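You operate a simulated robot arm through the tools that you are given. There is no shell and no other tool.

The job below is to be done with a simulated robot arm. You get a single attempt, and the scene is never put back.

TASK
Swing the spout over the sink, plug the sink, fill it to the line and shut the tap.
Fine: water from the tap; the other controls stay.

The check looks at the end state, three seconds after you hand in, the way a careful person would. Anything else that was tipped, shoved, dropped, spilled or broken makes it a failure.

THE ROBOT
A 7-joint arm with a two-finger parallel gripper, fixed in place. Base frame: the origin is at the foot of the arm, x ahead of it, y to its left, z up. Readings come in mm, degrees, newtons and seconds.
With the tool pointing down near the work surface it reaches from about 380 to 900 mm from the base axis. Its first joint turns from -143.0 to 143.0 degrees. Payload 3 kg.
Tool frame: the origin (TCP) lies between the finger pads and is the grasp point; the fingertips stand 30 mm ahead of it; z points along the fingers, y is the line along which they close. The gripper opens to 94 mm. The fingers are 28 mm wide and 10 mm thick; the gripper's body (50 by 96 mm) begins 55 mm behind the TCP.
Orientation is that of the tool frame in the base frame, as a unit quaternion [x, y, z, w]. With the fingers straight down and closing along the base's y, the tool's x points along the base's -x, its y along +y and its z along -z.

THE INTERFACE
- The arm moves only by the tool move_arm. Its argument "commands" is a list of rows, each an object of numbers (a shift or turn left out is 0, a gripper value left out holds the last): "dx", "dy", "dz": the shift along the base's x, y, z in mm; "wx", "wy", "wz": the turn, a rotation vector about the base's x, y, z in degrees; "grip": the finger opening in mm, from 0 to 94. In form: [{"dx": .., "dy": .., "dz": .., "wx": .., "wy": .., "wz": .., "grip": ..}, ...]. A call has 1 to 20 rows; each row shifts and turns the commanded pose from where the row before left it. Rows are played at 5 a second. More than 50 mm and 8.6 degrees between two rows, or a gripper value outside its range, and nothing of the call is played. A pose out of reach is approached as far as the arm can. The call stops where the force on the tool passes 80 N (or 10 N more than at its start, if that is more) or the arm is blocked; 0.2 s more then pass. Each finger travels about 72 mm/s and halts on what it meets, pressing with about 31 N; the grip force reading is that of the motor and also rises with nothing between the fingers. The clock runs only during rows and for 0.2 s after the last one: add rows that do not move to give the fingers time. It gives the time, the measured TCP pose, the force on the tool (base axes), the opening and the grip force at its end, in the units of the frame above (readings bear some noise), with the torque about the TCP (base axes, N m) and any sound that the robot's microphone picked up.
- Cameras (640 x 400 px; columns grow to the right, rows downward): "scene" is fixed at [47.9, 499.6, 1818.1]; the picture's right is [-0.45, -0.90, 0.00], its down [-0.79, 0.39, -0.47] and it looks along [0.42, -0.21, -0.88] (base axes); focal length 225 px, centre (320, 200). "wrist" rides on the gripper at [76, 14, -102] in the tool frame; the picture's right is [-0.18, 0.98, 0.00], its down [-0.75, -0.14, -0.64] and it looks along [-0.63, -0.12, 0.77] (tool axes); focal length 243 px, centre (320, 200). There is no depth. A picture from a camera that has moved, and an enlarged one, comes with that camera's place and axes in the base frame and with its lens.
- get_image(camera): a new picture of that camera. The clock stands still meanwhile.
- zoom(camera, box): a new picture of the part [left, top, right, bottom] of that camera's present view, enlarged. The clock stands still meanwhile.
- close_job(): hands the job in; it is judged then, once.

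Nothing tells you positions but the pictures and the camera data. Unless the task says otherwise, let go and move clear before handing in.

The tools are called by a JSON object that holds its "op" and its "data". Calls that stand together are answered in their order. move_arm: Moves the arm, as the interface text tells. Its arguments: {"type":"object","properties":{"commands":{"type":"array"}},"required":["commands"]} The other tools are called the same way: get_image (camera) takes a picture; zoom (camera, box) takes an enlarged picture of a part of a camera's view; close_job () hands the job in.

At the start:

```text
t: 0.0
eef_pos: [400.6, 204.9, 1344.4]
orientation: [0.0, 1.0, 0.0, 0.001]
force: [-0.2, -0.1, -0.7]
moment: [-0.03, 0.01, 0.01]
finger_gap: 94.0
grip_force: 0.0
```

scene: 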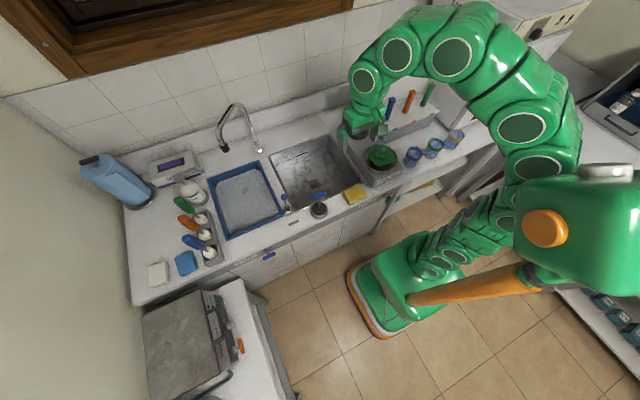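
wrist: 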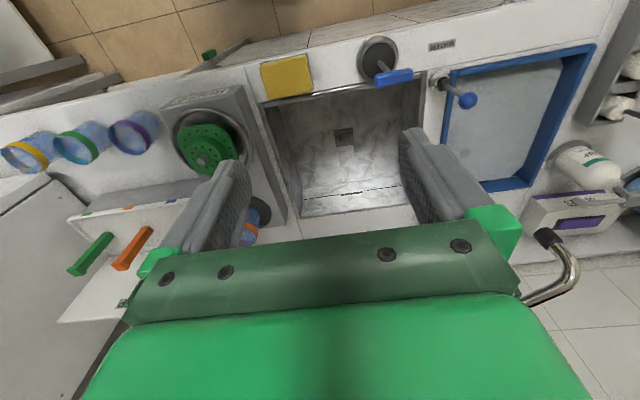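

I see a counter with a sink, a blue tray to its left, a spout behind it, and several controls near the front edge. I'll zoom in for detail before moving anything.

{"op": "zoom", "data": {"camera": "scene", "box": [200, 90, 400, 225]}}

{"op": "zoom", "data": {"camera": "scene", "box": [260, 150, 360, 225]}}

{"op": "zoom", "data": {"camera": "wrist", "box": [240, 20, 520, 220]}}

{"op": "zoom", "data": {"camera": "scene", "box": [120, 130, 300, 290]}}

```text
2.96 times, centred on (300, 158) of scene
camera zoom: at [47.9, 499.6, 1818.1], right [-0.45, -0.9, 0.0], down [-0.79, 0.39, -0.47], along [0.42, -0.21, -0.88], focal length 667 px, centre (379, 326)
```

zoom: 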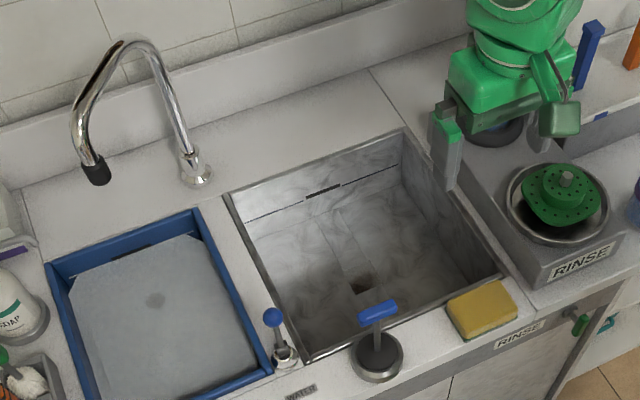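

```text
5.33 times, centred on (310, 188) of scene
camera zoom: at [47.9, 499.6, 1818.1], right [-0.45, -0.9, 0.0], down [-0.79, 0.39, -0.47], along [0.42, -0.21, -0.88], focal length 1201 px, centre (373, 267)
```

zoom: 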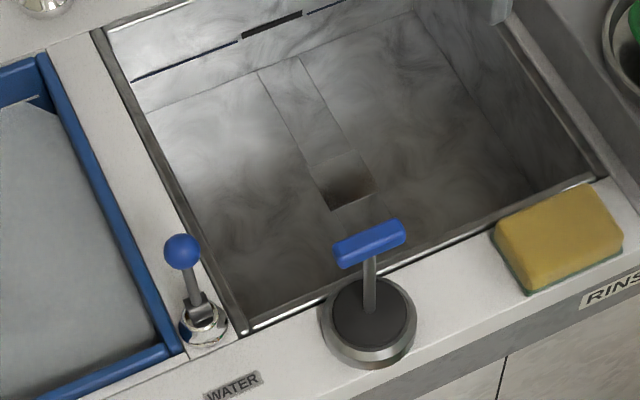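

```text
2.00 times, centred on (380, 120) of wrist
camera zoom: at [324.1, 218.0, 1446.8], right [0.18, 0.98, 0.0], down [0.75, -0.14, 0.64], along [0.63, -0.12, -0.77], focal length 485 px, centre (200, 360)
```

zoom: 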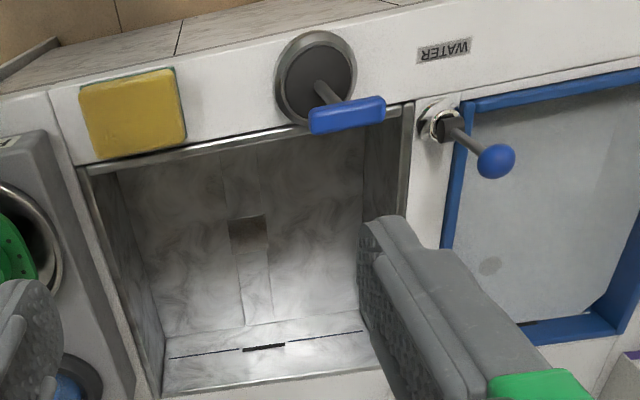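

```text
2.50 times, centred on (210, 210) of scene
camera zoom: at [47.9, 499.6, 1818.1], right [-0.45, -0.9, 0.0], down [-0.79, 0.39, -0.47], along [0.42, -0.21, -0.88], focal length 563 px, centre (595, 175)
```

zoom: 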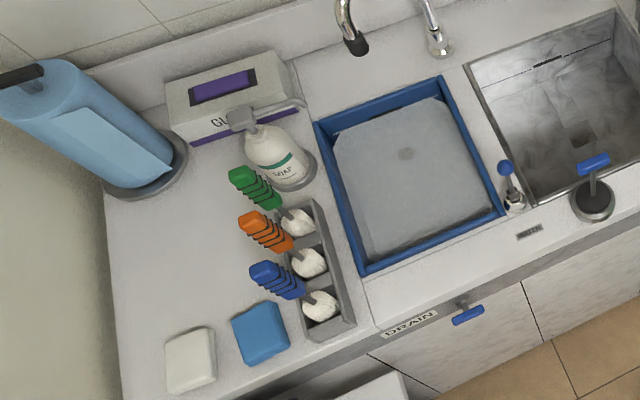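

The plug (black disc, blue T-handle) seems to be at about (433, 310), with the handle near z 1048. The tap lever's blue ball is near (496, 435, 1035), the spout pivot near (895, 435) with its nozzle near (731, 567, 1150), and the drain near (646, 231, 775). I'll move left at a safe height to look closely at the lever and the spout.

{"op": "move_arm", "data": {"commands": [{"dy": 40}, {"dy": 45}, {"dy": 45}, {"dy": 45}, {"dy": 45}, {}]}}

{"op": "get_image", "data": {"camera": "wrist"}}

{"op": "zoom", "data": {"camera": "wrist", "box": [250, 50, 420, 180]}}

{"op": "get_image", "data": {"camera": "scene"}}

```text
t: 1.4
eef_pos: [402.8, 394.4, 1331.2]
orientation: [0.0, 1.0, 0.0, 0.0]
force: [-0.9, 0.1, -0.1]
moment: [0.01, 0.0, 0.0]
finger_gap: 94.1
grip_force: 0.0
out of reach, approached as far as the arm can: row 4, 5
```

```text
taken
camera wrist: at [325.4, 409.0, 1432.4], right [0.18, 0.98, 0.0], down [0.75, -0.14, 0.64], along [0.63, -0.12, -0.77], focal length 243 px, centre (320, 200)
```

wrist: 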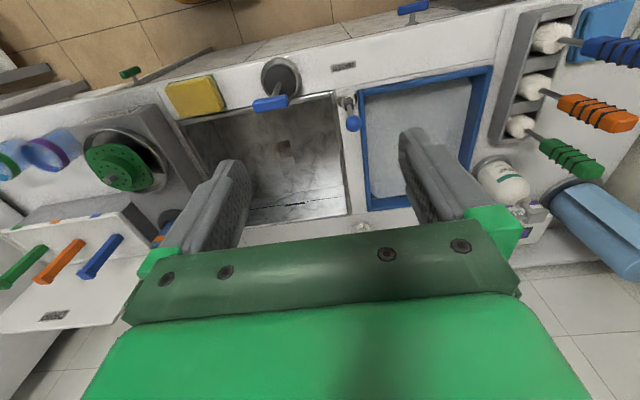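

```text
3.08 times, centred on (335, 115) of wrist
camera zoom: at [325.4, 409.0, 1432.4], right [0.18, 0.98, 0.0], down [0.75, -0.14, 0.64], along [0.63, -0.12, -0.77], focal length 746 px, centre (274, 462)
```

zoom: 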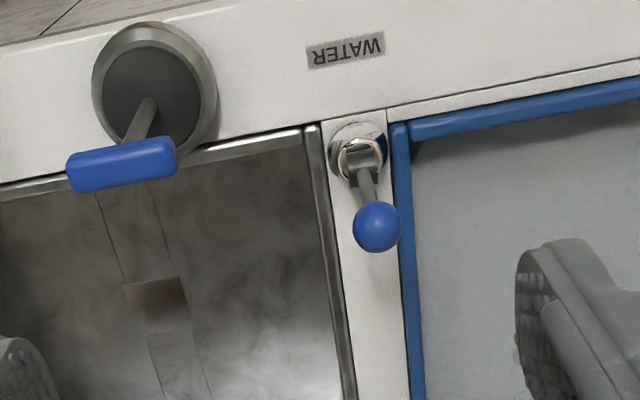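

```text
taken
```

scene: 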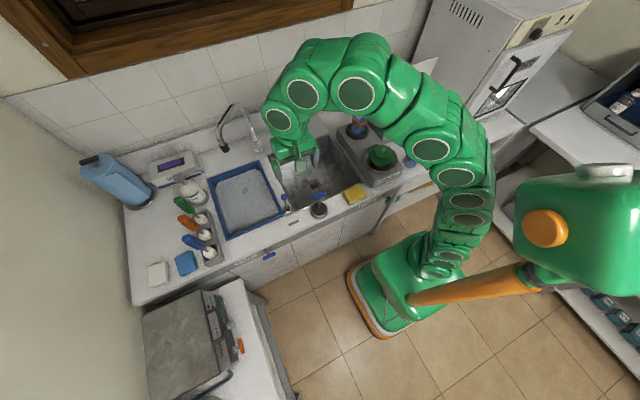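

The arm can't reach further out at this height, so I'll need to tilt the tool forward to get to the spout. First I'll go lower to see how the tap lever pivots.

{"op": "move_arm", "data": {"commands": [{"dz": -40}, {"dz": -40, "dy": 10}, {"dz": -40, "dy": 10}, {"dz": -40, "dy": 10}, {}]}}

{"op": "get_image", "data": {"camera": "wrist"}}

{"op": "zoom", "data": {"camera": "wrist", "box": [270, 40, 390, 130]}}

```text
t: 2.6
eef_pos: [400.6, 425.0, 1170.5]
orientation: [-0.001, 1.0, 0.0, 0.0]
force: [-1.1, -0.7, -0.3]
moment: [0.02, -0.01, -0.04]
finger_gap: 94.2
grip_force: 0.1
```

```text
taken
camera wrist: at [324.7, 438.7, 1272.3], right [0.18, 0.98, 0.0], down [0.75, -0.14, 0.64], along [0.63, -0.12, -0.77], focal length 243 px, centre (320, 200)
```

wrist: 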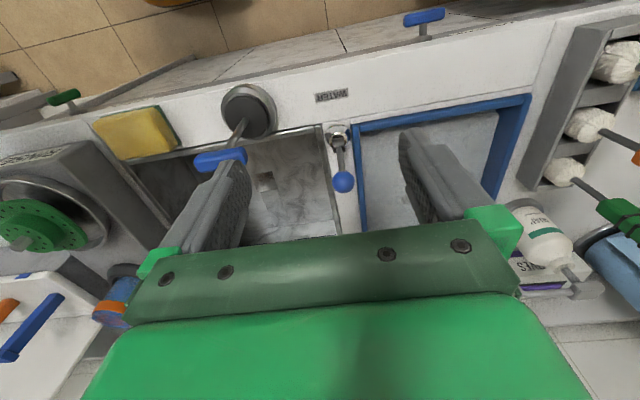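

```text
4.44 times, centred on (330, 85) of wrist
camera zoom: at [324.7, 438.7, 1272.3], right [0.18, 0.98, 0.0], down [0.75, -0.14, 0.64], along [0.63, -0.12, -0.77], focal length 1078 px, centre (276, 711)
```

zoom: 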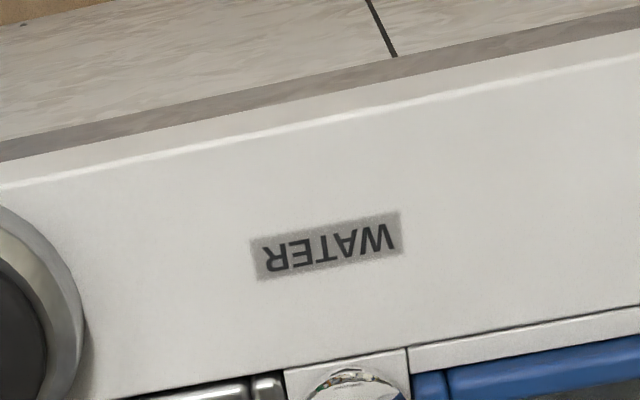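

{"op": "zoom", "data": {"camera": "wrist", "box": [290, 100, 400, 200]}}

{"op": "zoom", "data": {"camera": "scene", "box": [270, 180, 310, 220]}}

{"op": "zoom", "data": {"camera": "wrist", "box": [190, 70, 290, 180]}}

{"op": "zoom", "data": {"camera": "scene", "box": [200, 90, 320, 170]}}

```text
4.00 times, centred on (345, 150) of wrist
camera zoom: at [324.7, 438.7, 1272.3], right [0.18, 0.98, 0.0], down [0.75, -0.14, 0.64], along [0.63, -0.12, -0.77], focal length 970 px, centre (220, 400)
```

zoom: 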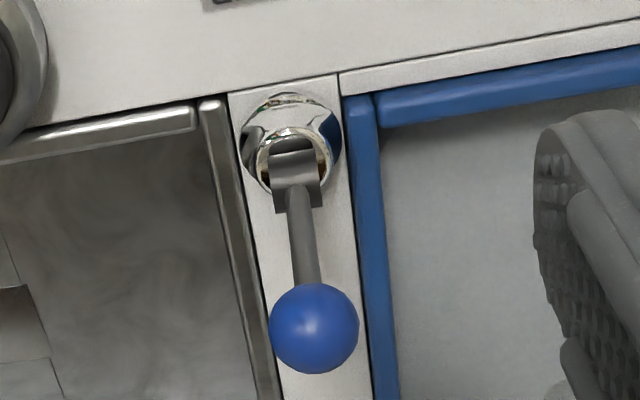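

```text
10.00 times, centred on (290, 200) of scene
camera zoom: at [47.9, 499.6, 1818.1], right [-0.45, -0.9, 0.0], down [-0.79, 0.39, -0.47], along [0.42, -0.21, -0.88], focal length 2251 px, centre (620, 200)
```

zoom: 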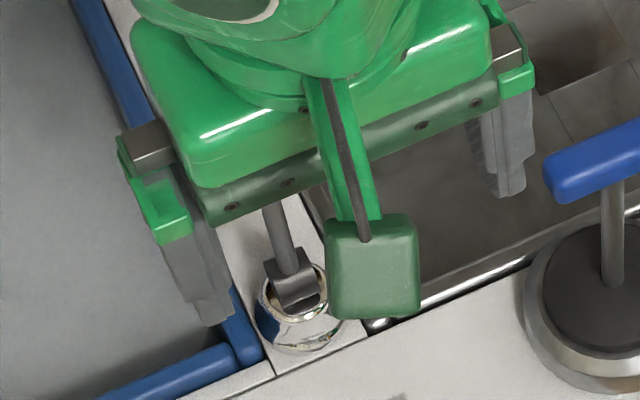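

```text
3.64 times, centred on (240, 125) of wrist
camera zoom: at [324.7, 438.7, 1272.3], right [0.18, 0.98, 0.0], down [0.75, -0.14, 0.64], along [0.63, -0.12, -0.77], focal length 882 px, centre (611, 473)
```

zoom: 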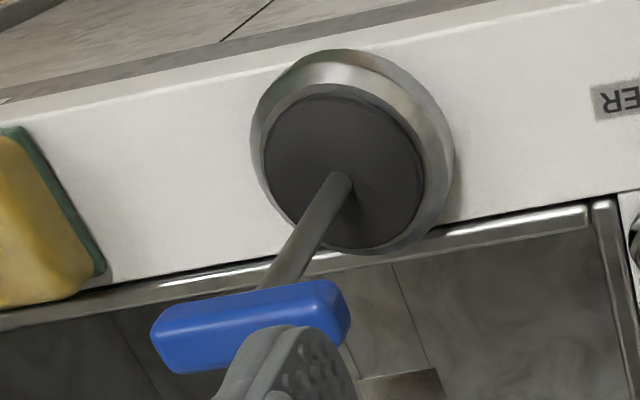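

```text
5.00 times, centred on (260, 130) of scene
camera zoom: at [47.9, 499.6, 1818.1], right [-0.45, -0.9, 0.0], down [-0.79, 0.39, -0.47], along [0.42, -0.21, -0.88], focal length 1126 px, centre (620, 550)
```

zoom: 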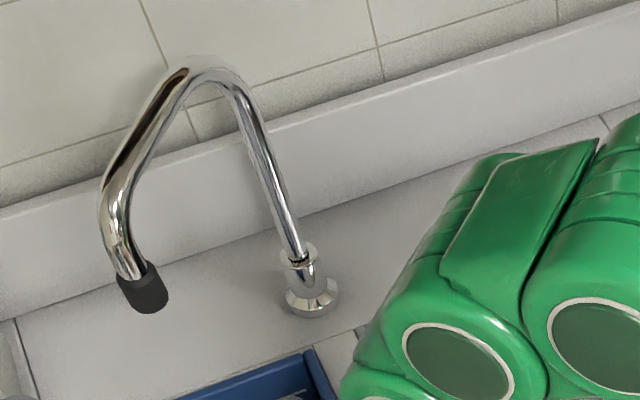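

The lever stands upright in a clevis, and I can see the black nozzle at the spout's end. I'll tilt the tool about 60° forward and bring it in front of the nozzle so the fingers can straddle it loosely.

{"op": "move_arm", "data": {"commands": [{"dx": 25, "dy": 17, "dz": 4, "wy": -7.5}, {"dx": 25, "dy": 17, "dz": 4, "wy": -7.5}, {"dx": 25, "dy": 17, "dz": 4, "wy": -7.5}, {"dx": 25, "dy": 17, "dz": 4, "wy": -7.5}, {"dx": 25, "dy": 17, "dz": 0, "wy": -7.5}, {"dx": 25, "dy": 17, "wy": -7.5}, {"dx": 25, "dy": 17, "wy": -7.5}, {"dx": 25, "dy": 17, "wy": -7.5}, {}]}}

{"op": "get_image", "data": {"camera": "wrist"}}

{"op": "get_image", "data": {"camera": "scene"}}

```text
t: 4.6
eef_pos: [603.5, 561.4, 1185.2]
orientation: [0.0, 0.865, 0.0, 0.501]
force: [0.7, 0.0, -0.2]
moment: [0.01, 0.01, 0.0]
finger_gap: 93.8
grip_force: 0.1
```

```text
taken
camera wrist: at [477.1, 574.8, 1170.1], right [0.09, 0.98, 0.16], down [-0.18, -0.14, 0.97], along [0.98, -0.12, 0.16], focal length 243 px, centre (320, 200)
```

wrist: 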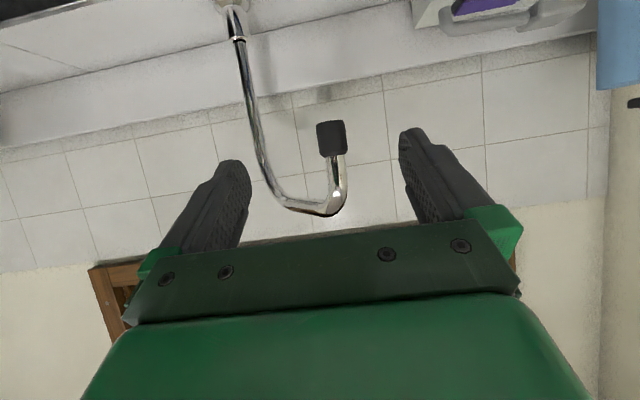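

```text
taken
```

scene: 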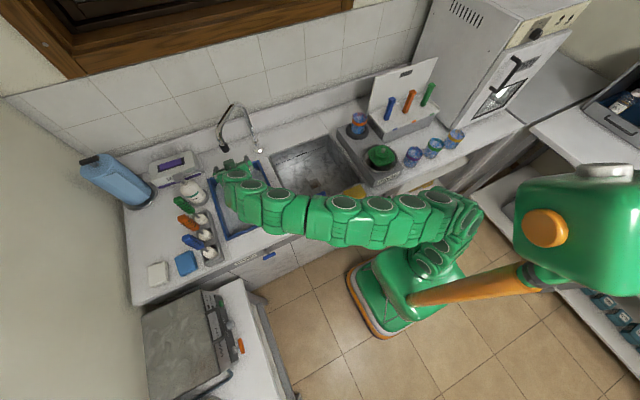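

The nozzle sits between the fingers in view: the black tip is at z≈1135–1169 with chrome above, around y≈567 and x≈731. I'll advance to straddle it and partly close.

{"op": "move_arm", "data": {"commands": [{"dx": 30, "dy": 3}, {"dx": 30, "dy": 3}, {"dx": 30}, {}]}}

{"op": "get_image", "data": {"camera": "wrist"}}

```text
t: 5.6
eef_pos: [692.5, 566.5, 1186.8]
orientation: [0.0, 0.866, 0.0, 0.5]
force: [-0.4, 0.6, -0.1]
moment: [-0.01, 0.02, -0.02]
finger_gap: 94.0
grip_force: 0.1
```

```text
taken
camera wrist: at [565.8, 580.2, 1170.9], right [0.09, 0.98, 0.16], down [-0.18, -0.14, 0.97], along [0.98, -0.12, 0.16], focal length 243 px, centre (320, 200)
```

wrist: 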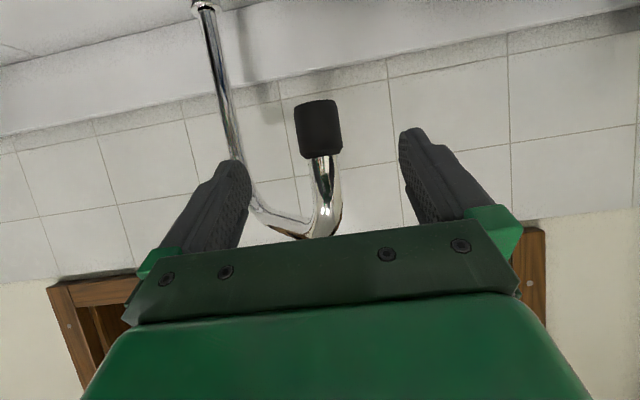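

{"op": "move_arm", "data": {"commands": [{"dx": 17}, {"dx": 16}, {}]}}

{"op": "get_image", "data": {"camera": "wrist"}}

{"op": "zoom", "data": {"camera": "scene", "box": [180, 80, 320, 180]}}

```text
t: 6.4
eef_pos: [726.7, 567.5, 1186.1]
orientation: [-0.001, 0.866, 0.0, 0.5]
force: [-0.2, 0.3, 0.1]
moment: [0.02, -0.01, 0.0]
finger_gap: 94.0
grip_force: 0.0
```

```text
taken
camera wrist: at [599.6, 580.6, 1170.1], right [0.09, 0.98, 0.16], down [-0.18, -0.14, 0.97], along [0.98, -0.12, 0.16], focal length 243 px, centre (320, 200)
```

wrist: 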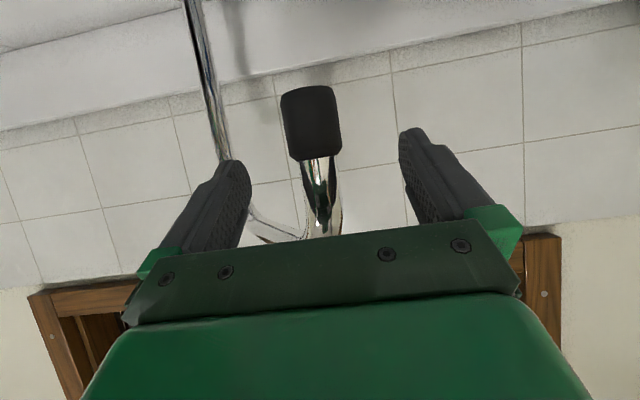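

```text
4.00 times, centred on (250, 130) of scene
camera zoom: at [47.9, 499.6, 1818.1], right [-0.45, -0.9, 0.0], down [-0.79, 0.39, -0.47], along [0.42, -0.21, -0.88], focal length 900 px, centre (600, 480)
```

zoom: 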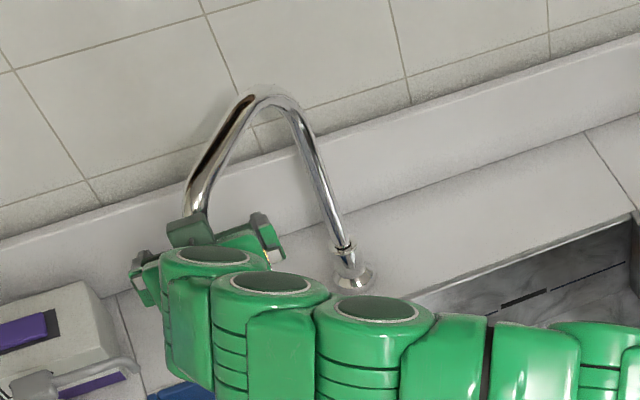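

The fingers are around the spout and the reach works out. The plug is safer to place before the spout is in the way, though, so I'll back straight out, return the tool to vertical and go above the plug's handle first.

{"op": "move_arm", "data": {"commands": [{"dx": -35}, {"dx": -35}, {"dx": -36}, {"dx": -23, "dy": -32, "wy": 7.5}, {"dx": -23, "dy": -32, "wy": 7.5}, {"dx": -23, "dy": -32, "wy": 7.5}, {"dx": -23, "dy": -32, "wy": 7.5}, {"dx": -23, "dy": -32, "wy": 7.5}, {"dx": -23, "dy": -32, "wy": 7.5}, {"dx": -23, "dy": -32, "wy": 7.5}, {"dx": -25, "dy": -33, "wy": 7.5}, {}]}}

{"op": "get_image", "data": {"camera": "wrist"}}

{"op": "get_image", "data": {"camera": "scene"}}

```text
t: 9.0
eef_pos: [435.9, 307.7, 1185.0]
orientation: [-0.001, 1.0, 0.0, -0.002]
force: [0.6, 0.6, -0.4]
moment: [0.0, -0.02, 0.01]
finger_gap: 93.8
grip_force: 0.2
```

```text
taken
camera wrist: at [359.1, 321.6, 1286.8], right [0.18, 0.98, 0.0], down [0.75, -0.14, 0.64], along [0.63, -0.12, -0.77], focal length 243 px, centre (320, 200)
```

wrist: 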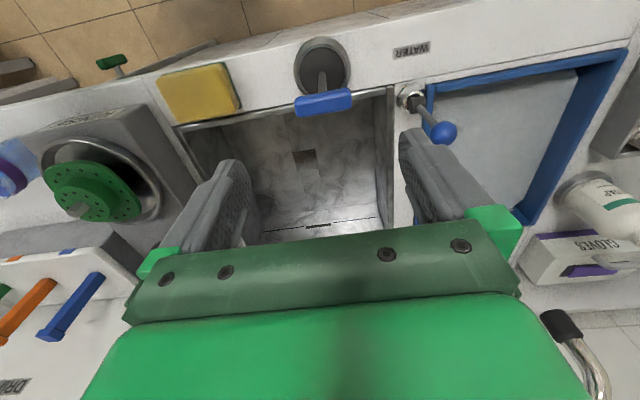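

```text
taken
```

scene: 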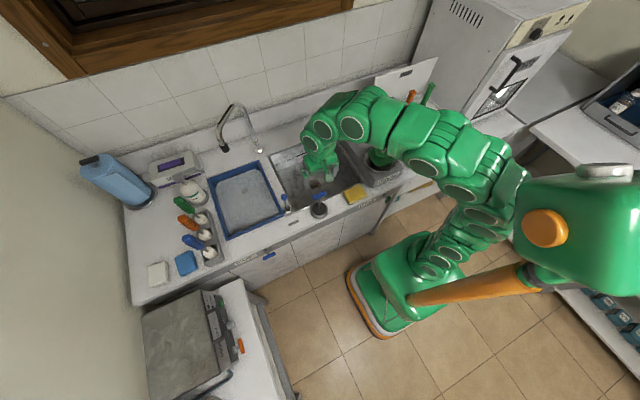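

{"op": "zoom", "data": {"camera": "wrist", "box": [270, 20, 390, 130]}}

{"op": "zoom", "data": {"camera": "wrist", "box": [240, 110, 400, 240]}}

```text
3.64 times, centred on (330, 75) of wrist
camera zoom: at [359.1, 321.6, 1286.8], right [0.18, 0.98, 0.0], down [0.75, -0.14, 0.64], along [0.63, -0.12, -0.77], focal length 882 px, centre (284, 654)
```

zoom: 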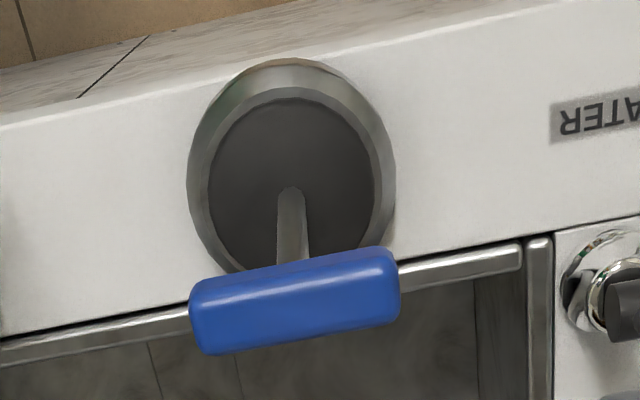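

```text
3.08 times, centred on (320, 175) of wrist
camera zoom: at [359.1, 321.6, 1286.8], right [0.18, 0.98, 0.0], down [0.75, -0.14, 0.64], along [0.63, -0.12, -0.77], focal length 746 px, centre (320, 277)
```

zoom: 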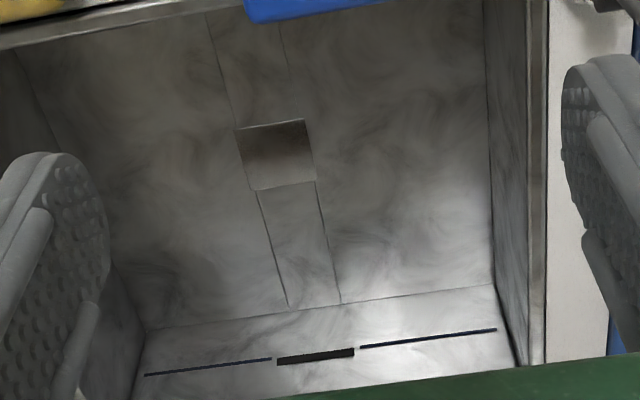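

The handle is right below at (435.5, 310.5, 1048), with the bar about 55 mm long along y. I'll descend so the fingers straddle its ends.

{"op": "move_arm", "data": {"commands": [{"dy": 2.5, "dz": -35}, {"dz": -35}, {"dz": -35}, {"dz": -34}, {}]}}

{"op": "get_image", "data": {"camera": "wrist"}}

```text
t: 10.2
eef_pos: [436.7, 310.8, 1047.5]
orientation: [0.0, 1.0, 0.001, 0.0]
force: [0.6, -0.3, -0.1]
moment: [0.04, 0.0, 0.01]
finger_gap: 93.9
grip_force: 0.1
```

```text
taken
camera wrist: at [359.9, 325.2, 1148.8], right [0.18, 0.98, 0.0], down [0.75, -0.14, 0.64], along [0.63, -0.12, -0.77], focal length 243 px, centre (320, 200)
```

wrist: 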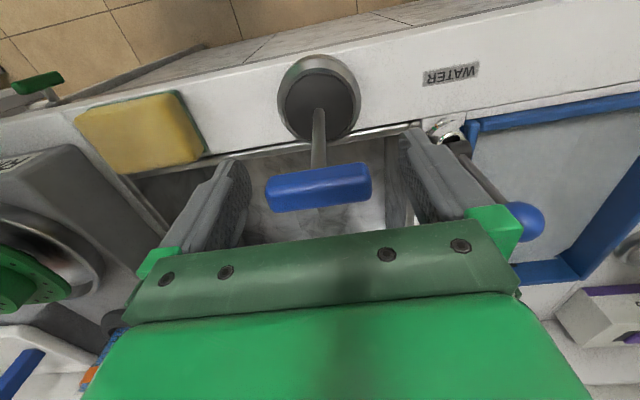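

{"op": "move_arm", "data": {"commands": [{"grip": 40}, {"grip": 40}, {"grip": 40}, {"grip": 40}, {"grip": 40}]}}

{"op": "zoom", "data": {"camera": "wrist", "box": [180, 30, 460, 230]}}

```text
t: 11.4
eef_pos: [437.2, 310.8, 1046.2]
orientation: [0.001, 1.0, 0.0, 0.0]
force: [0.4, 0.0, 0.8]
moment: [0.03, 0.02, 0.03]
finger_gap: 58.7
grip_force: 30.5
```

```text
2.00 times, centred on (320, 130) of wrist
camera zoom: at [360.0, 325.2, 1149.1], right [0.18, 0.98, 0.0], down [0.75, -0.14, 0.64], along [0.63, -0.12, -0.77], focal length 485 px, centre (320, 340)
```

zoom: 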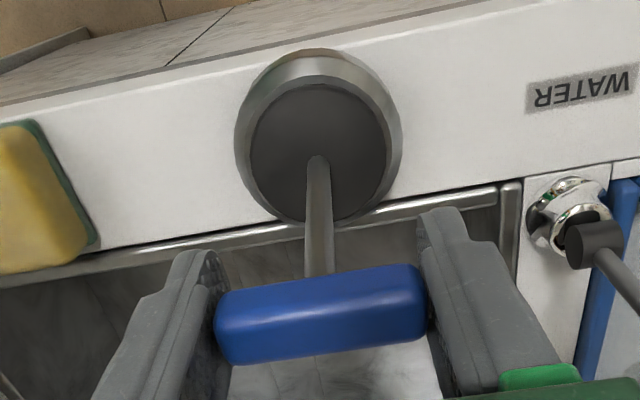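

The handle is gripped at 58.7 mm. Lifting gently.

{"op": "move_arm", "data": {"commands": [{"dz": 10}, {"dz": 15}, {"dz": 20}, {"dz": 25}, {}]}}

{"op": "get_image", "data": {"camera": "wrist"}}

{"op": "zoom", "data": {"camera": "scene", "box": [260, 150, 380, 230]}}

```text
t: 12.6
eef_pos: [436.5, 310.6, 1114.2]
orientation: [0.0, 1.0, 0.0, 0.0]
force: [-0.4, -0.7, -0.5]
moment: [0.0, 0.03, 0.02]
finger_gap: 59.0
grip_force: 31.1
```

```text
taken
camera wrist: at [359.8, 325.6, 1216.2], right [0.18, 0.98, 0.0], down [0.75, -0.14, 0.64], along [0.63, -0.12, -0.77], focal length 243 px, centre (320, 200)
```

wrist: 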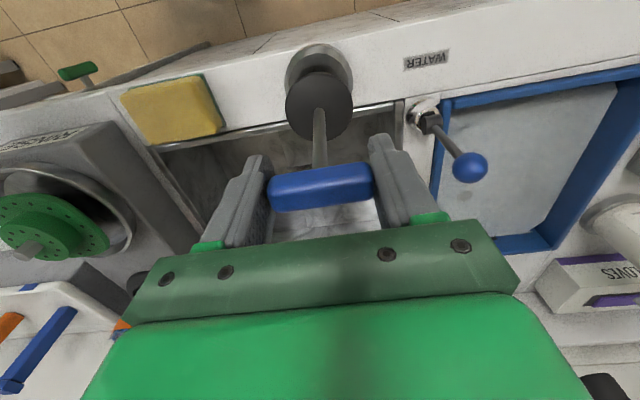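

```text
5.00 times, centred on (320, 190) of scene
camera zoom: at [47.9, 499.6, 1818.1], right [-0.45, -0.9, 0.0], down [-0.79, 0.39, -0.47], along [0.42, -0.21, -0.88], focal length 1126 px, centre (320, 250)
```

zoom: 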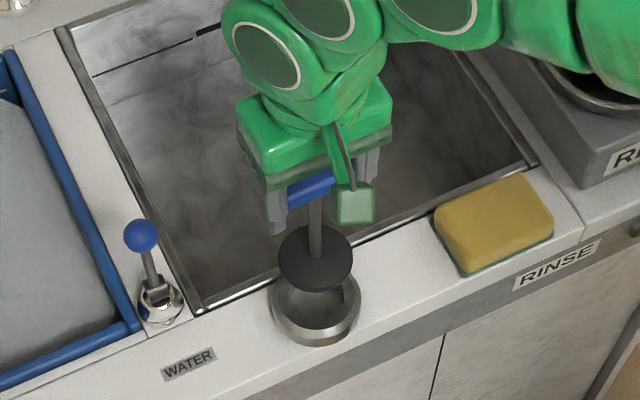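

The plug is in hand, hanging vertically, with its disc about 124 mm below the TCP. I'll carry it towards the drain, pausing short of it to measure the drain.

{"op": "move_arm", "data": {"commands": [{"dx": 20, "dy": -10}, {"dx": 30, "dy": -17}, {"dx": 30, "dy": -17}, {"dx": 30, "dy": -17}, {"dx": 20, "dy": -16}, {}]}}

{"op": "get_image", "data": {"camera": "wrist"}}

{"op": "zoom", "data": {"camera": "wrist", "box": [240, 30, 400, 140]}}

{"op": "zoom", "data": {"camera": "scene", "box": [260, 130, 380, 210]}}

```text
t: 14.0
eef_pos: [565.0, 234.6, 1116.7]
orientation: [0.0, 1.0, 0.0, 0.001]
force: [0.3, -0.3, -0.5]
moment: [0.01, 0.03, 0.01]
finger_gap: 59.1
grip_force: 30.7
```

```text
taken
camera wrist: at [487.3, 248.3, 1218.2], right [0.18, 0.98, 0.0], down [0.75, -0.14, 0.64], along [0.63, -0.12, -0.77], focal length 243 px, centre (320, 200)
```

wrist: 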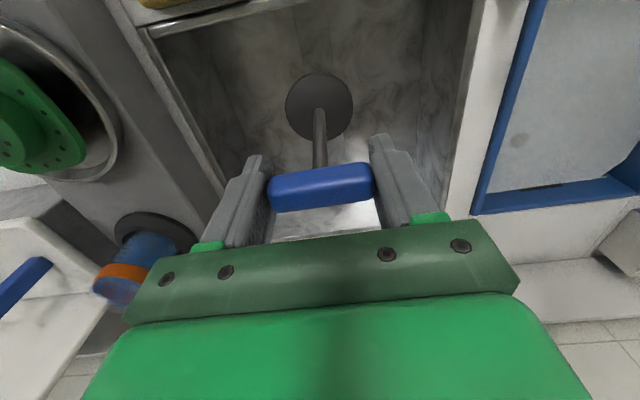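

```text
3.64 times, centred on (320, 85) of wrist
camera zoom: at [487.3, 248.3, 1218.2], right [0.18, 0.98, 0.0], down [0.75, -0.14, 0.64], along [0.63, -0.12, -0.77], focal length 882 px, centre (320, 618)
```

zoom: 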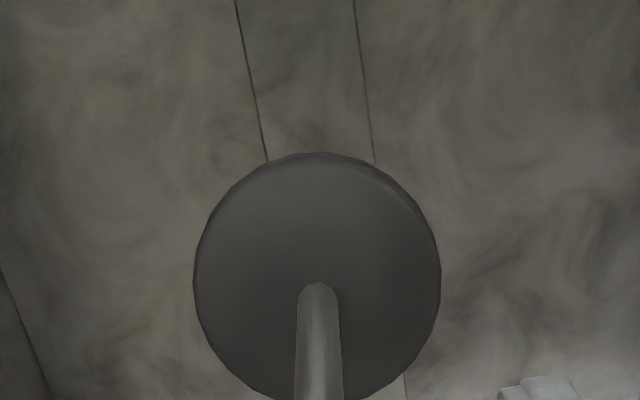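

```text
5.00 times, centred on (320, 170) of scene
camera zoom: at [47.9, 499.6, 1818.1], right [-0.45, -0.9, 0.0], down [-0.79, 0.39, -0.47], along [0.42, -0.21, -0.88], focal length 1126 px, centre (320, 350)
```

zoom: 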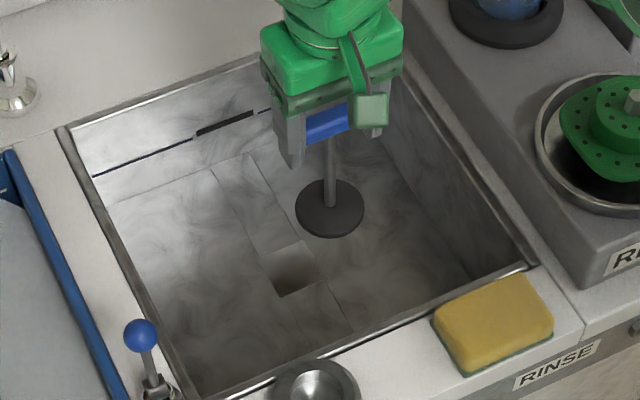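

{"op": "zoom", "data": {"camera": "scene", "box": [296, 168, 336, 194]}}

{"op": "move_arm", "data": {"commands": [{"dx": 25, "dy": -1}, {"dx": 28, "dy": -1}, {"dx": 28, "dy": 0}, {}]}}

{"op": "zoom", "data": {"camera": "wrist", "box": [240, 10, 400, 120]}}

{"op": "zoom", "data": {"camera": "scene", "box": [280, 130, 360, 190]}}

```text
15.38 times, centred on (316, 181) of scene
camera zoom: at [47.9, 499.6, 1818.1], right [-0.45, -0.9, 0.0], down [-0.79, 0.39, -0.47], along [0.42, -0.21, -0.88], focal length 3463 px, centre (382, 492)
```

zoom: 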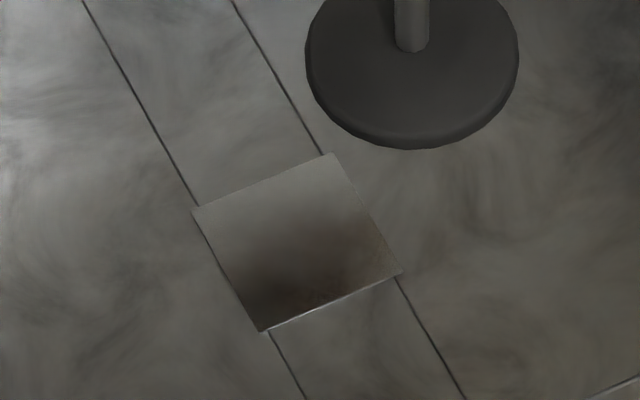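

```text
t: 15.0
eef_pos: [646.0, 233.9, 1115.0]
orientation: [0.0, 1.0, 0.0, 0.001]
force: [1.0, -0.2, -0.6]
moment: [0.0, -0.03, -0.02]
finger_gap: 59.0
grip_force: 31.3
```

```text
3.64 times, centred on (320, 65) of wrist
camera zoom: at [568.9, 247.4, 1217.4], right [0.18, 0.98, 0.0], down [0.75, -0.14, 0.64], along [0.63, -0.12, -0.77], focal length 882 px, centre (320, 691)
```

zoom: 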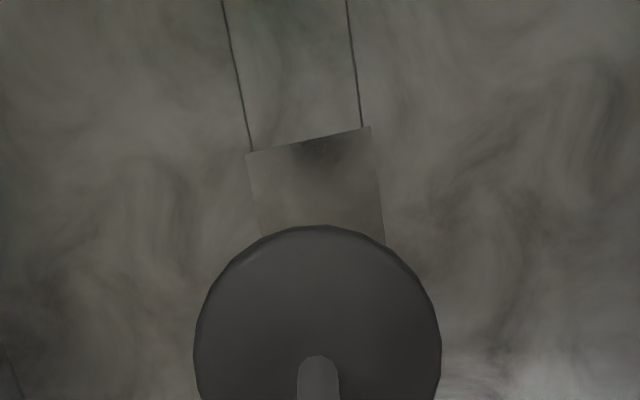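

```text
6.67 times, centred on (320, 160) of scene
camera zoom: at [47.9, 499.6, 1818.1], right [-0.45, -0.9, 0.0], down [-0.79, 0.39, -0.47], along [0.42, -0.21, -0.88], focal length 1501 px, centre (320, 467)
```

zoom: 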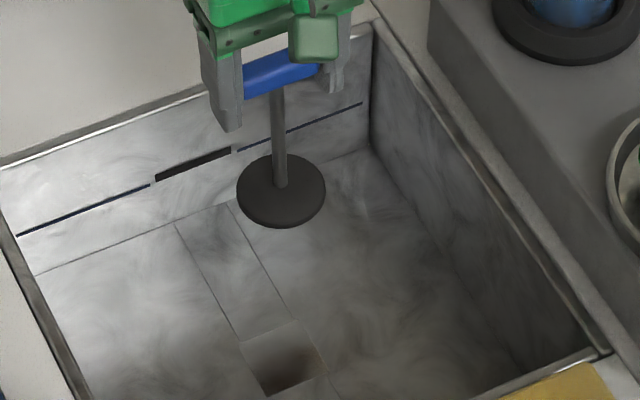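

Triangulating both cameras puts the drain hole's centre at about (659.5, 229.5) with the sink floor near z 756. I'll centre the plug there and descend partway, then check alignment.

{"op": "move_arm", "data": {"commands": [{"dx": 12.5, "dy": -2.5, "dz": -20}, {"dz": -35}, {"dz": -40}, {"dz": -40}, {"dz": -30}, {"dz": -15}, {}]}}

{"op": "get_image", "data": {"camera": "wrist"}}

{"op": "zoom", "data": {"camera": "wrist", "box": [240, 40, 400, 150]}}

{"op": "zoom", "data": {"camera": "scene", "box": [280, 130, 360, 190]}}

```text
t: 16.6
eef_pos: [660.2, 229.4, 936.5]
orientation: [0.0, 1.0, 0.0, 0.0]
force: [0.5, 0.0, -0.6]
moment: [0.01, 0.0, 0.01]
finger_gap: 59.3
grip_force: 30.6
```

```text
taken
camera wrist: at [582.9, 243.6, 1038.8], right [0.18, 0.98, 0.0], down [0.75, -0.14, 0.64], along [0.63, -0.12, -0.77], focal length 243 px, centre (320, 200)
```

wrist: 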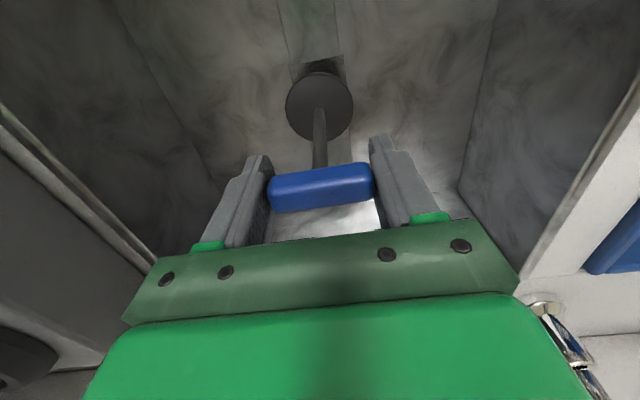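

```text
3.64 times, centred on (320, 95) of wrist
camera zoom: at [582.9, 243.6, 1038.8], right [0.18, 0.98, 0.0], down [0.75, -0.14, 0.64], along [0.63, -0.12, -0.77], focal length 882 px, centre (320, 582)
```

zoom: 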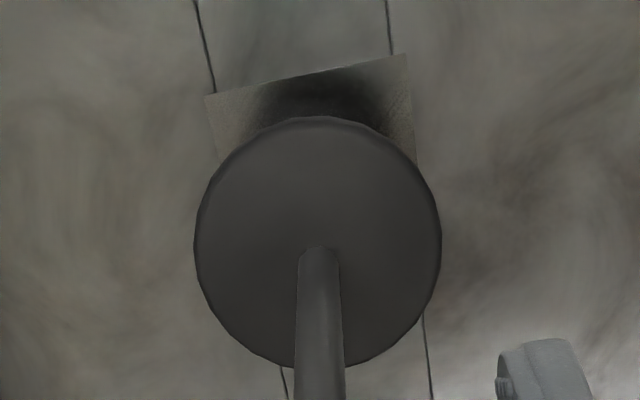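

```text
6.67 times, centred on (320, 160) of scene
camera zoom: at [47.9, 499.6, 1818.1], right [-0.45, -0.9, 0.0], down [-0.79, 0.39, -0.47], along [0.42, -0.21, -0.88], focal length 1501 px, centre (320, 467)
```

zoom: 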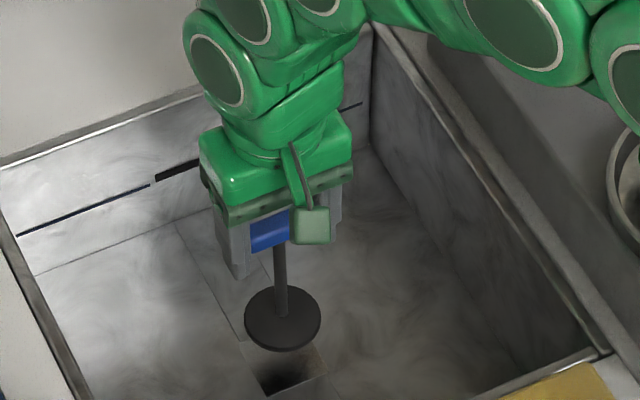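

The disc is centred over the hole within about a millimetre. I'll make a tiny correction and continue down in small steps.

{"op": "move_arm", "data": {"commands": [{"dx": -0.8, "dy": 1.2, "dz": -12}, {"dz": -12}, {"dz": -10}, {}]}}

{"op": "zoom", "data": {"camera": "wrist", "box": [240, 40, 400, 150]}}

{"op": "zoom", "data": {"camera": "scene", "box": [290, 150, 340, 190]}}

```text
t: 17.6
eef_pos: [658.6, 231.6, 902.3]
orientation: [0.0, 1.0, 0.0, 0.0]
force: [-0.7, 0.0, -0.3]
moment: [0.0, 0.03, -0.02]
finger_gap: 59.1
grip_force: 31.1
```

```text
3.64 times, centred on (320, 95) of wrist
camera zoom: at [581.3, 245.4, 1004.6], right [0.18, 0.98, 0.0], down [0.75, -0.14, 0.64], along [0.63, -0.12, -0.77], focal length 882 px, centre (320, 582)
```

zoom: 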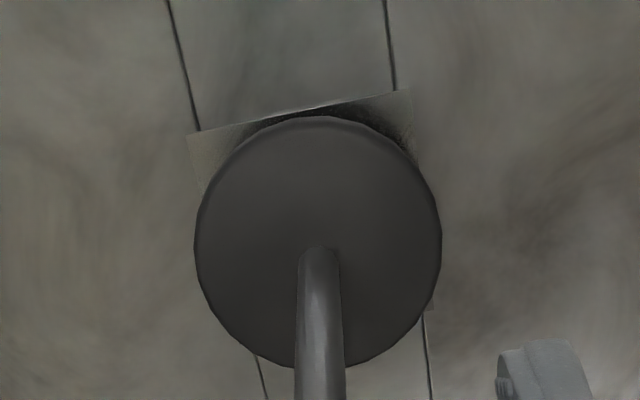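

```text
10.00 times, centred on (315, 170) of scene
camera zoom: at [47.9, 499.6, 1818.1], right [-0.45, -0.9, 0.0], down [-0.79, 0.39, -0.47], along [0.42, -0.21, -0.88], focal length 2251 px, centre (370, 500)
```

zoom: 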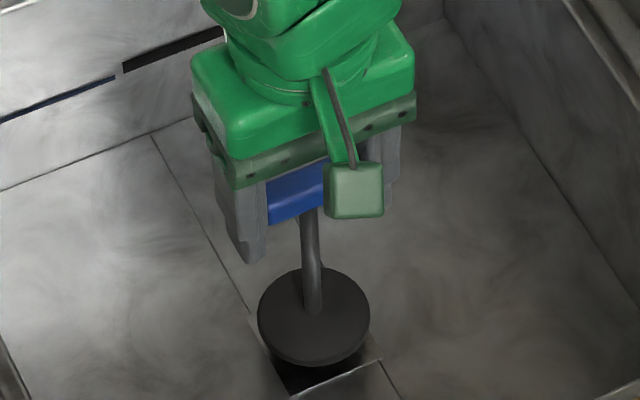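

{"op": "move_arm", "data": {"commands": [{"dx": 0.7, "dz": -5}, {"dz": -4}, {"dz": -3}, {"dz": -2}, {"dz": -2}, {}]}}

{"op": "zoom", "data": {"camera": "wrist", "box": [240, 40, 400, 150]}}

```text
t: 19.0
eef_pos: [658.5, 232.1, 885.4]
orientation: [-0.001, 1.0, 0.0, 0.0]
force: [-0.3, -0.5, -2.1]
moment: [0.0, 0.04, 0.0]
finger_gap: 58.9
grip_force: 31.0
```

```text
3.64 times, centred on (320, 95) of wrist
camera zoom: at [581.8, 245.8, 987.9], right [0.18, 0.98, 0.0], down [0.75, -0.14, 0.64], along [0.63, -0.12, -0.77], focal length 882 px, centre (320, 582)
```

zoom: 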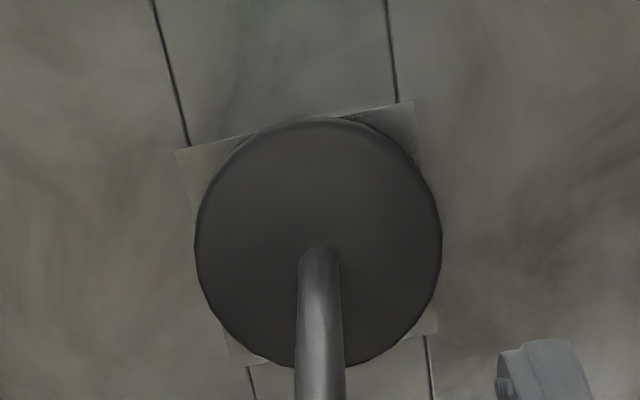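

The disc is well centred on the square hole (centre about (659.8, 230)). I'll shift by about a millimetre and ease it down until I feel contact.

{"op": "move_arm", "data": {"commands": [{"dx": 0.8, "dy": -1}, {"dz": -2}, {"dz": -2}, {"dz": -2}, {}]}}

{"op": "zoom", "data": {"camera": "wrist", "box": [240, 40, 400, 150]}}

```text
t: 20.2
eef_pos: [660.2, 232.0, 880.8]
orientation: [0.0, 1.0, 0.001, 0.004]
force: [-1.7, -3.7, 48.1]
moment: [-0.09, -0.61, 0.0]
finger_gap: 59.5
grip_force: 31.3
```

```text
3.64 times, centred on (320, 95) of wrist
camera zoom: at [582.7, 244.9, 983.0], right [0.18, 0.98, 0.0], down [0.75, -0.14, 0.65], along [0.63, -0.12, -0.76], focal length 882 px, centre (320, 582)
```

zoom: 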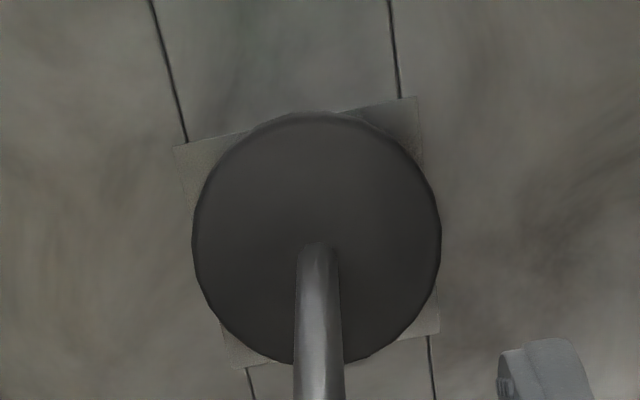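

Contact at TCP z≈881 means the disc is resting on the drain surround. I'll relieve the force, nudge 1 mm in −y and set it down lightly.

{"op": "move_arm", "data": {"commands": [{"dz": 3}, {"dy": -1, "dx": 0.5}, {"dz": -1.5}, {}]}}

{"op": "zoom", "data": {"camera": "wrist", "box": [260, 50, 380, 150]}}

```text
t: 21.2
eef_pos: [658.6, 229.7, 881.2]
orientation: [-0.001, 1.0, 0.0, 0.0]
force: [-1.0, 0.2, -0.3]
moment: [0.06, 0.07, -0.03]
finger_gap: 59.1
grip_force: 30.5
```

```text
4.00 times, centred on (320, 100) of wrist
camera zoom: at [582.9, 243.3, 983.3], right [0.18, 0.98, 0.0], down [0.75, -0.14, 0.64], along [0.63, -0.12, -0.77], focal length 970 px, centre (320, 600)
```

zoom: 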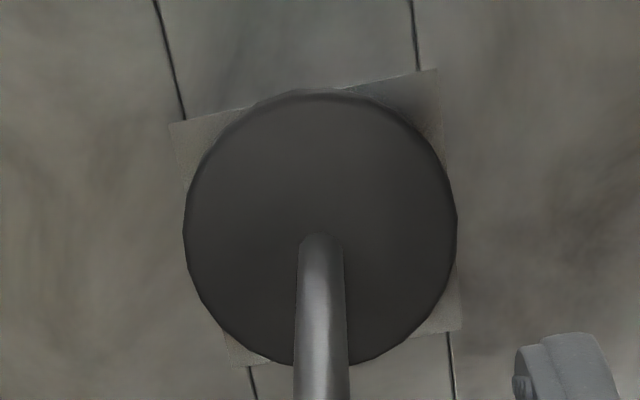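

Alignment is now within half a millimetre both ways. I'll settle the last bit and release.

{"op": "move_arm", "data": {"commands": [{"dz": -1}, {"dz": -0.5}, {}]}}

```text
t: 22.0
eef_pos: [659.3, 229.2, 881.7]
orientation: [0.0, 1.0, 0.0, 0.001]
force: [-2.8, -4.2, 25.8]
moment: [-0.58, -0.23, -0.09]
finger_gap: 58.9
grip_force: 31.0
```

{"op": "move_arm", "data": {"commands": [{"grip": 80}, {"grip": 94}, {"grip": 94}, {"grip": 94}]}}

{"op": "zoom", "data": {"camera": "wrist", "box": [220, 40, 420, 220]}}

```text
t: 23.0
eef_pos: [659.2, 228.6, 879.2]
orientation: [0.0, 1.0, 0.0, 0.0]
force: [0.5, -0.2, -0.2]
moment: [-0.01, 0.0, 0.02]
finger_gap: 93.8
grip_force: 0.1
```

```text
2.22 times, centred on (320, 130) of wrist
camera zoom: at [583.0, 243.8, 982.0], right [0.18, 0.98, 0.0], down [0.75, -0.14, 0.64], along [0.63, -0.12, -0.77], focal length 539 px, centre (320, 356)
```

zoom: 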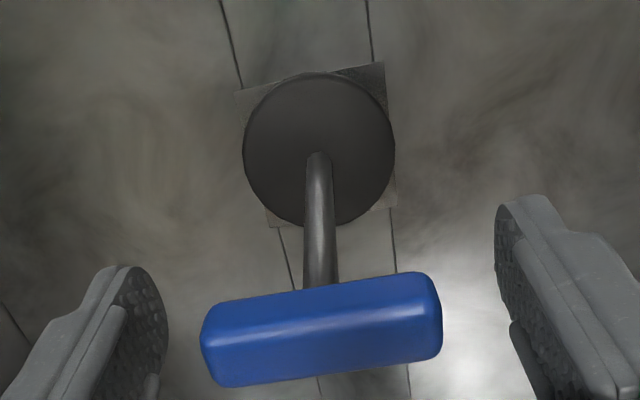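

The plug is standing on the drain, released. I'll lift straight up and check it.

{"op": "move_arm", "data": {"commands": [{"dz": 20}, {"dz": 40}, {"dz": 45}, {"dz": 45}, {"dz": 45}, {}]}}

{"op": "zoom", "data": {"camera": "wrist", "box": [250, 20, 390, 130]}}

{"op": "zoom", "data": {"camera": "scene", "box": [285, 145, 345, 190]}}

```text
t: 24.4
eef_pos: [659.7, 229.8, 1075.7]
orientation: [0.0, 1.0, 0.0, -0.001]
force: [0.2, 0.9, 0.3]
moment: [0.0, 0.0, -0.02]
finger_gap: 94.1
grip_force: 0.1
```

```text
3.64 times, centred on (320, 75) of wrist
camera zoom: at [582.3, 244.1, 1177.4], right [0.18, 0.98, 0.0], down [0.75, -0.14, 0.64], along [0.63, -0.12, -0.77], focal length 882 px, centre (320, 654)
```

zoom: 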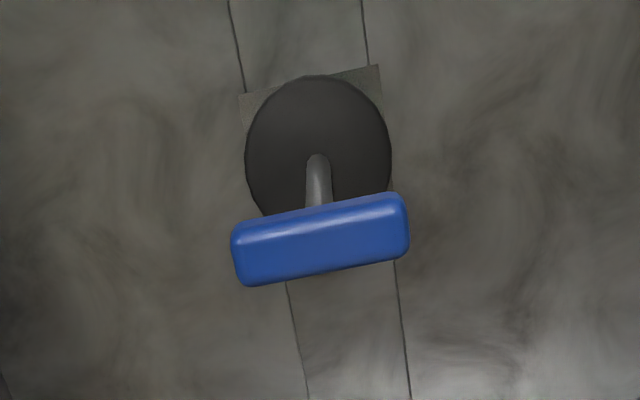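

```text
8.89 times, centred on (315, 168) of scene
camera zoom: at [47.9, 499.6, 1818.1], right [-0.45, -0.9, 0.0], down [-0.79, 0.39, -0.47], along [0.42, -0.21, -0.88], focal length 2001 px, centre (364, 489)
```

zoom: 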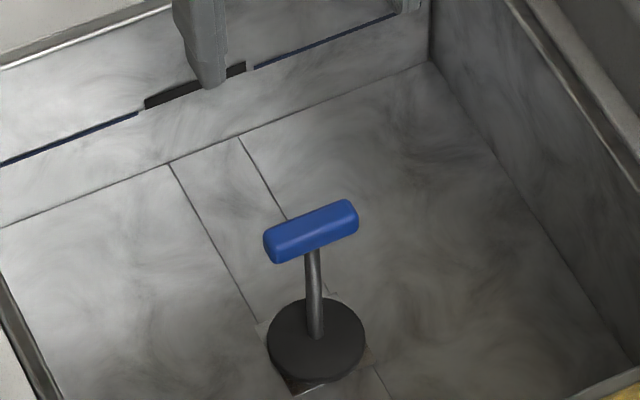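

The plug looks well seated over the drain. Now for the spout: I'll retreat up and left while tilting the tool forward 60° again.

{"op": "move_arm", "data": {"commands": [{"dx": -25, "dz": 35}, {"dx": -30, "dz": 38}, {"dx": -30, "dz": 38}, {"dx": 4, "dy": 42, "wy": -7.5}, {"dx": 4, "dy": 42, "wy": -7.5}, {"dx": 4, "dy": 42, "wy": -7.5}, {"dx": 4, "dy": 42, "wy": -7.5}, {"dx": 4, "dy": 42, "wy": -7.5}, {"dx": 4, "dy": 42, "wy": -7.5}, {"dx": 4, "dy": 42, "wy": -7.5}, {"dx": 4, "dy": 43, "wy": -7.5}, {}]}}

{"op": "get_image", "data": {"camera": "wrist"}}

```text
t: 27.0
eef_pos: [606.8, 567.9, 1187.7]
orientation: [0.0, 0.865, 0.0, 0.501]
force: [0.1, -0.4, 1.0]
moment: [0.0, 0.01, -0.01]
finger_gap: 94.1
grip_force: 0.0
```

```text
taken
camera wrist: at [479.5, 582.1, 1172.7], right [0.09, 0.98, 0.16], down [-0.18, -0.14, 0.97], along [0.98, -0.12, 0.16], focal length 243 px, centre (320, 200)
```

wrist: 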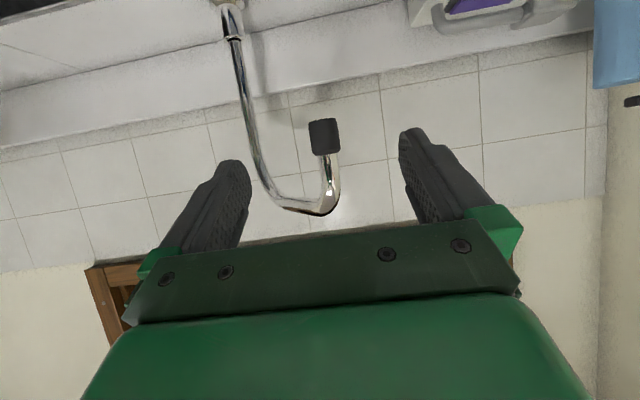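

Straddling the spout again, then closing partway so the fingers loosely cage it.

{"op": "move_arm", "data": {"commands": [{"dx": 35}, {"dx": 35}, {"dx": 30}, {"dx": 22, "dz": -3}, {"grip": 40}, {"grip": 40}, {"grip": 40}]}}

{"op": "get_image", "data": {"camera": "wrist"}}

```text
t: 28.6
eef_pos: [728.9, 567.7, 1184.1]
orientation: [0.0, 0.866, 0.0, 0.5]
force: [0.3, 0.1, -0.9]
moment: [-0.01, 0.01, -0.02]
finger_gap: 39.9
grip_force: 0.1
```

```text
taken
camera wrist: at [602.0, 581.1, 1169.0], right [0.09, 0.98, 0.16], down [-0.18, -0.14, 0.97], along [0.98, -0.12, 0.16], focal length 243 px, centre (320, 200)
```

wrist: 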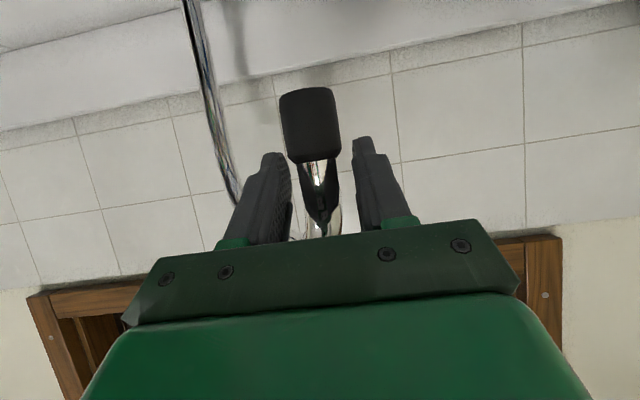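

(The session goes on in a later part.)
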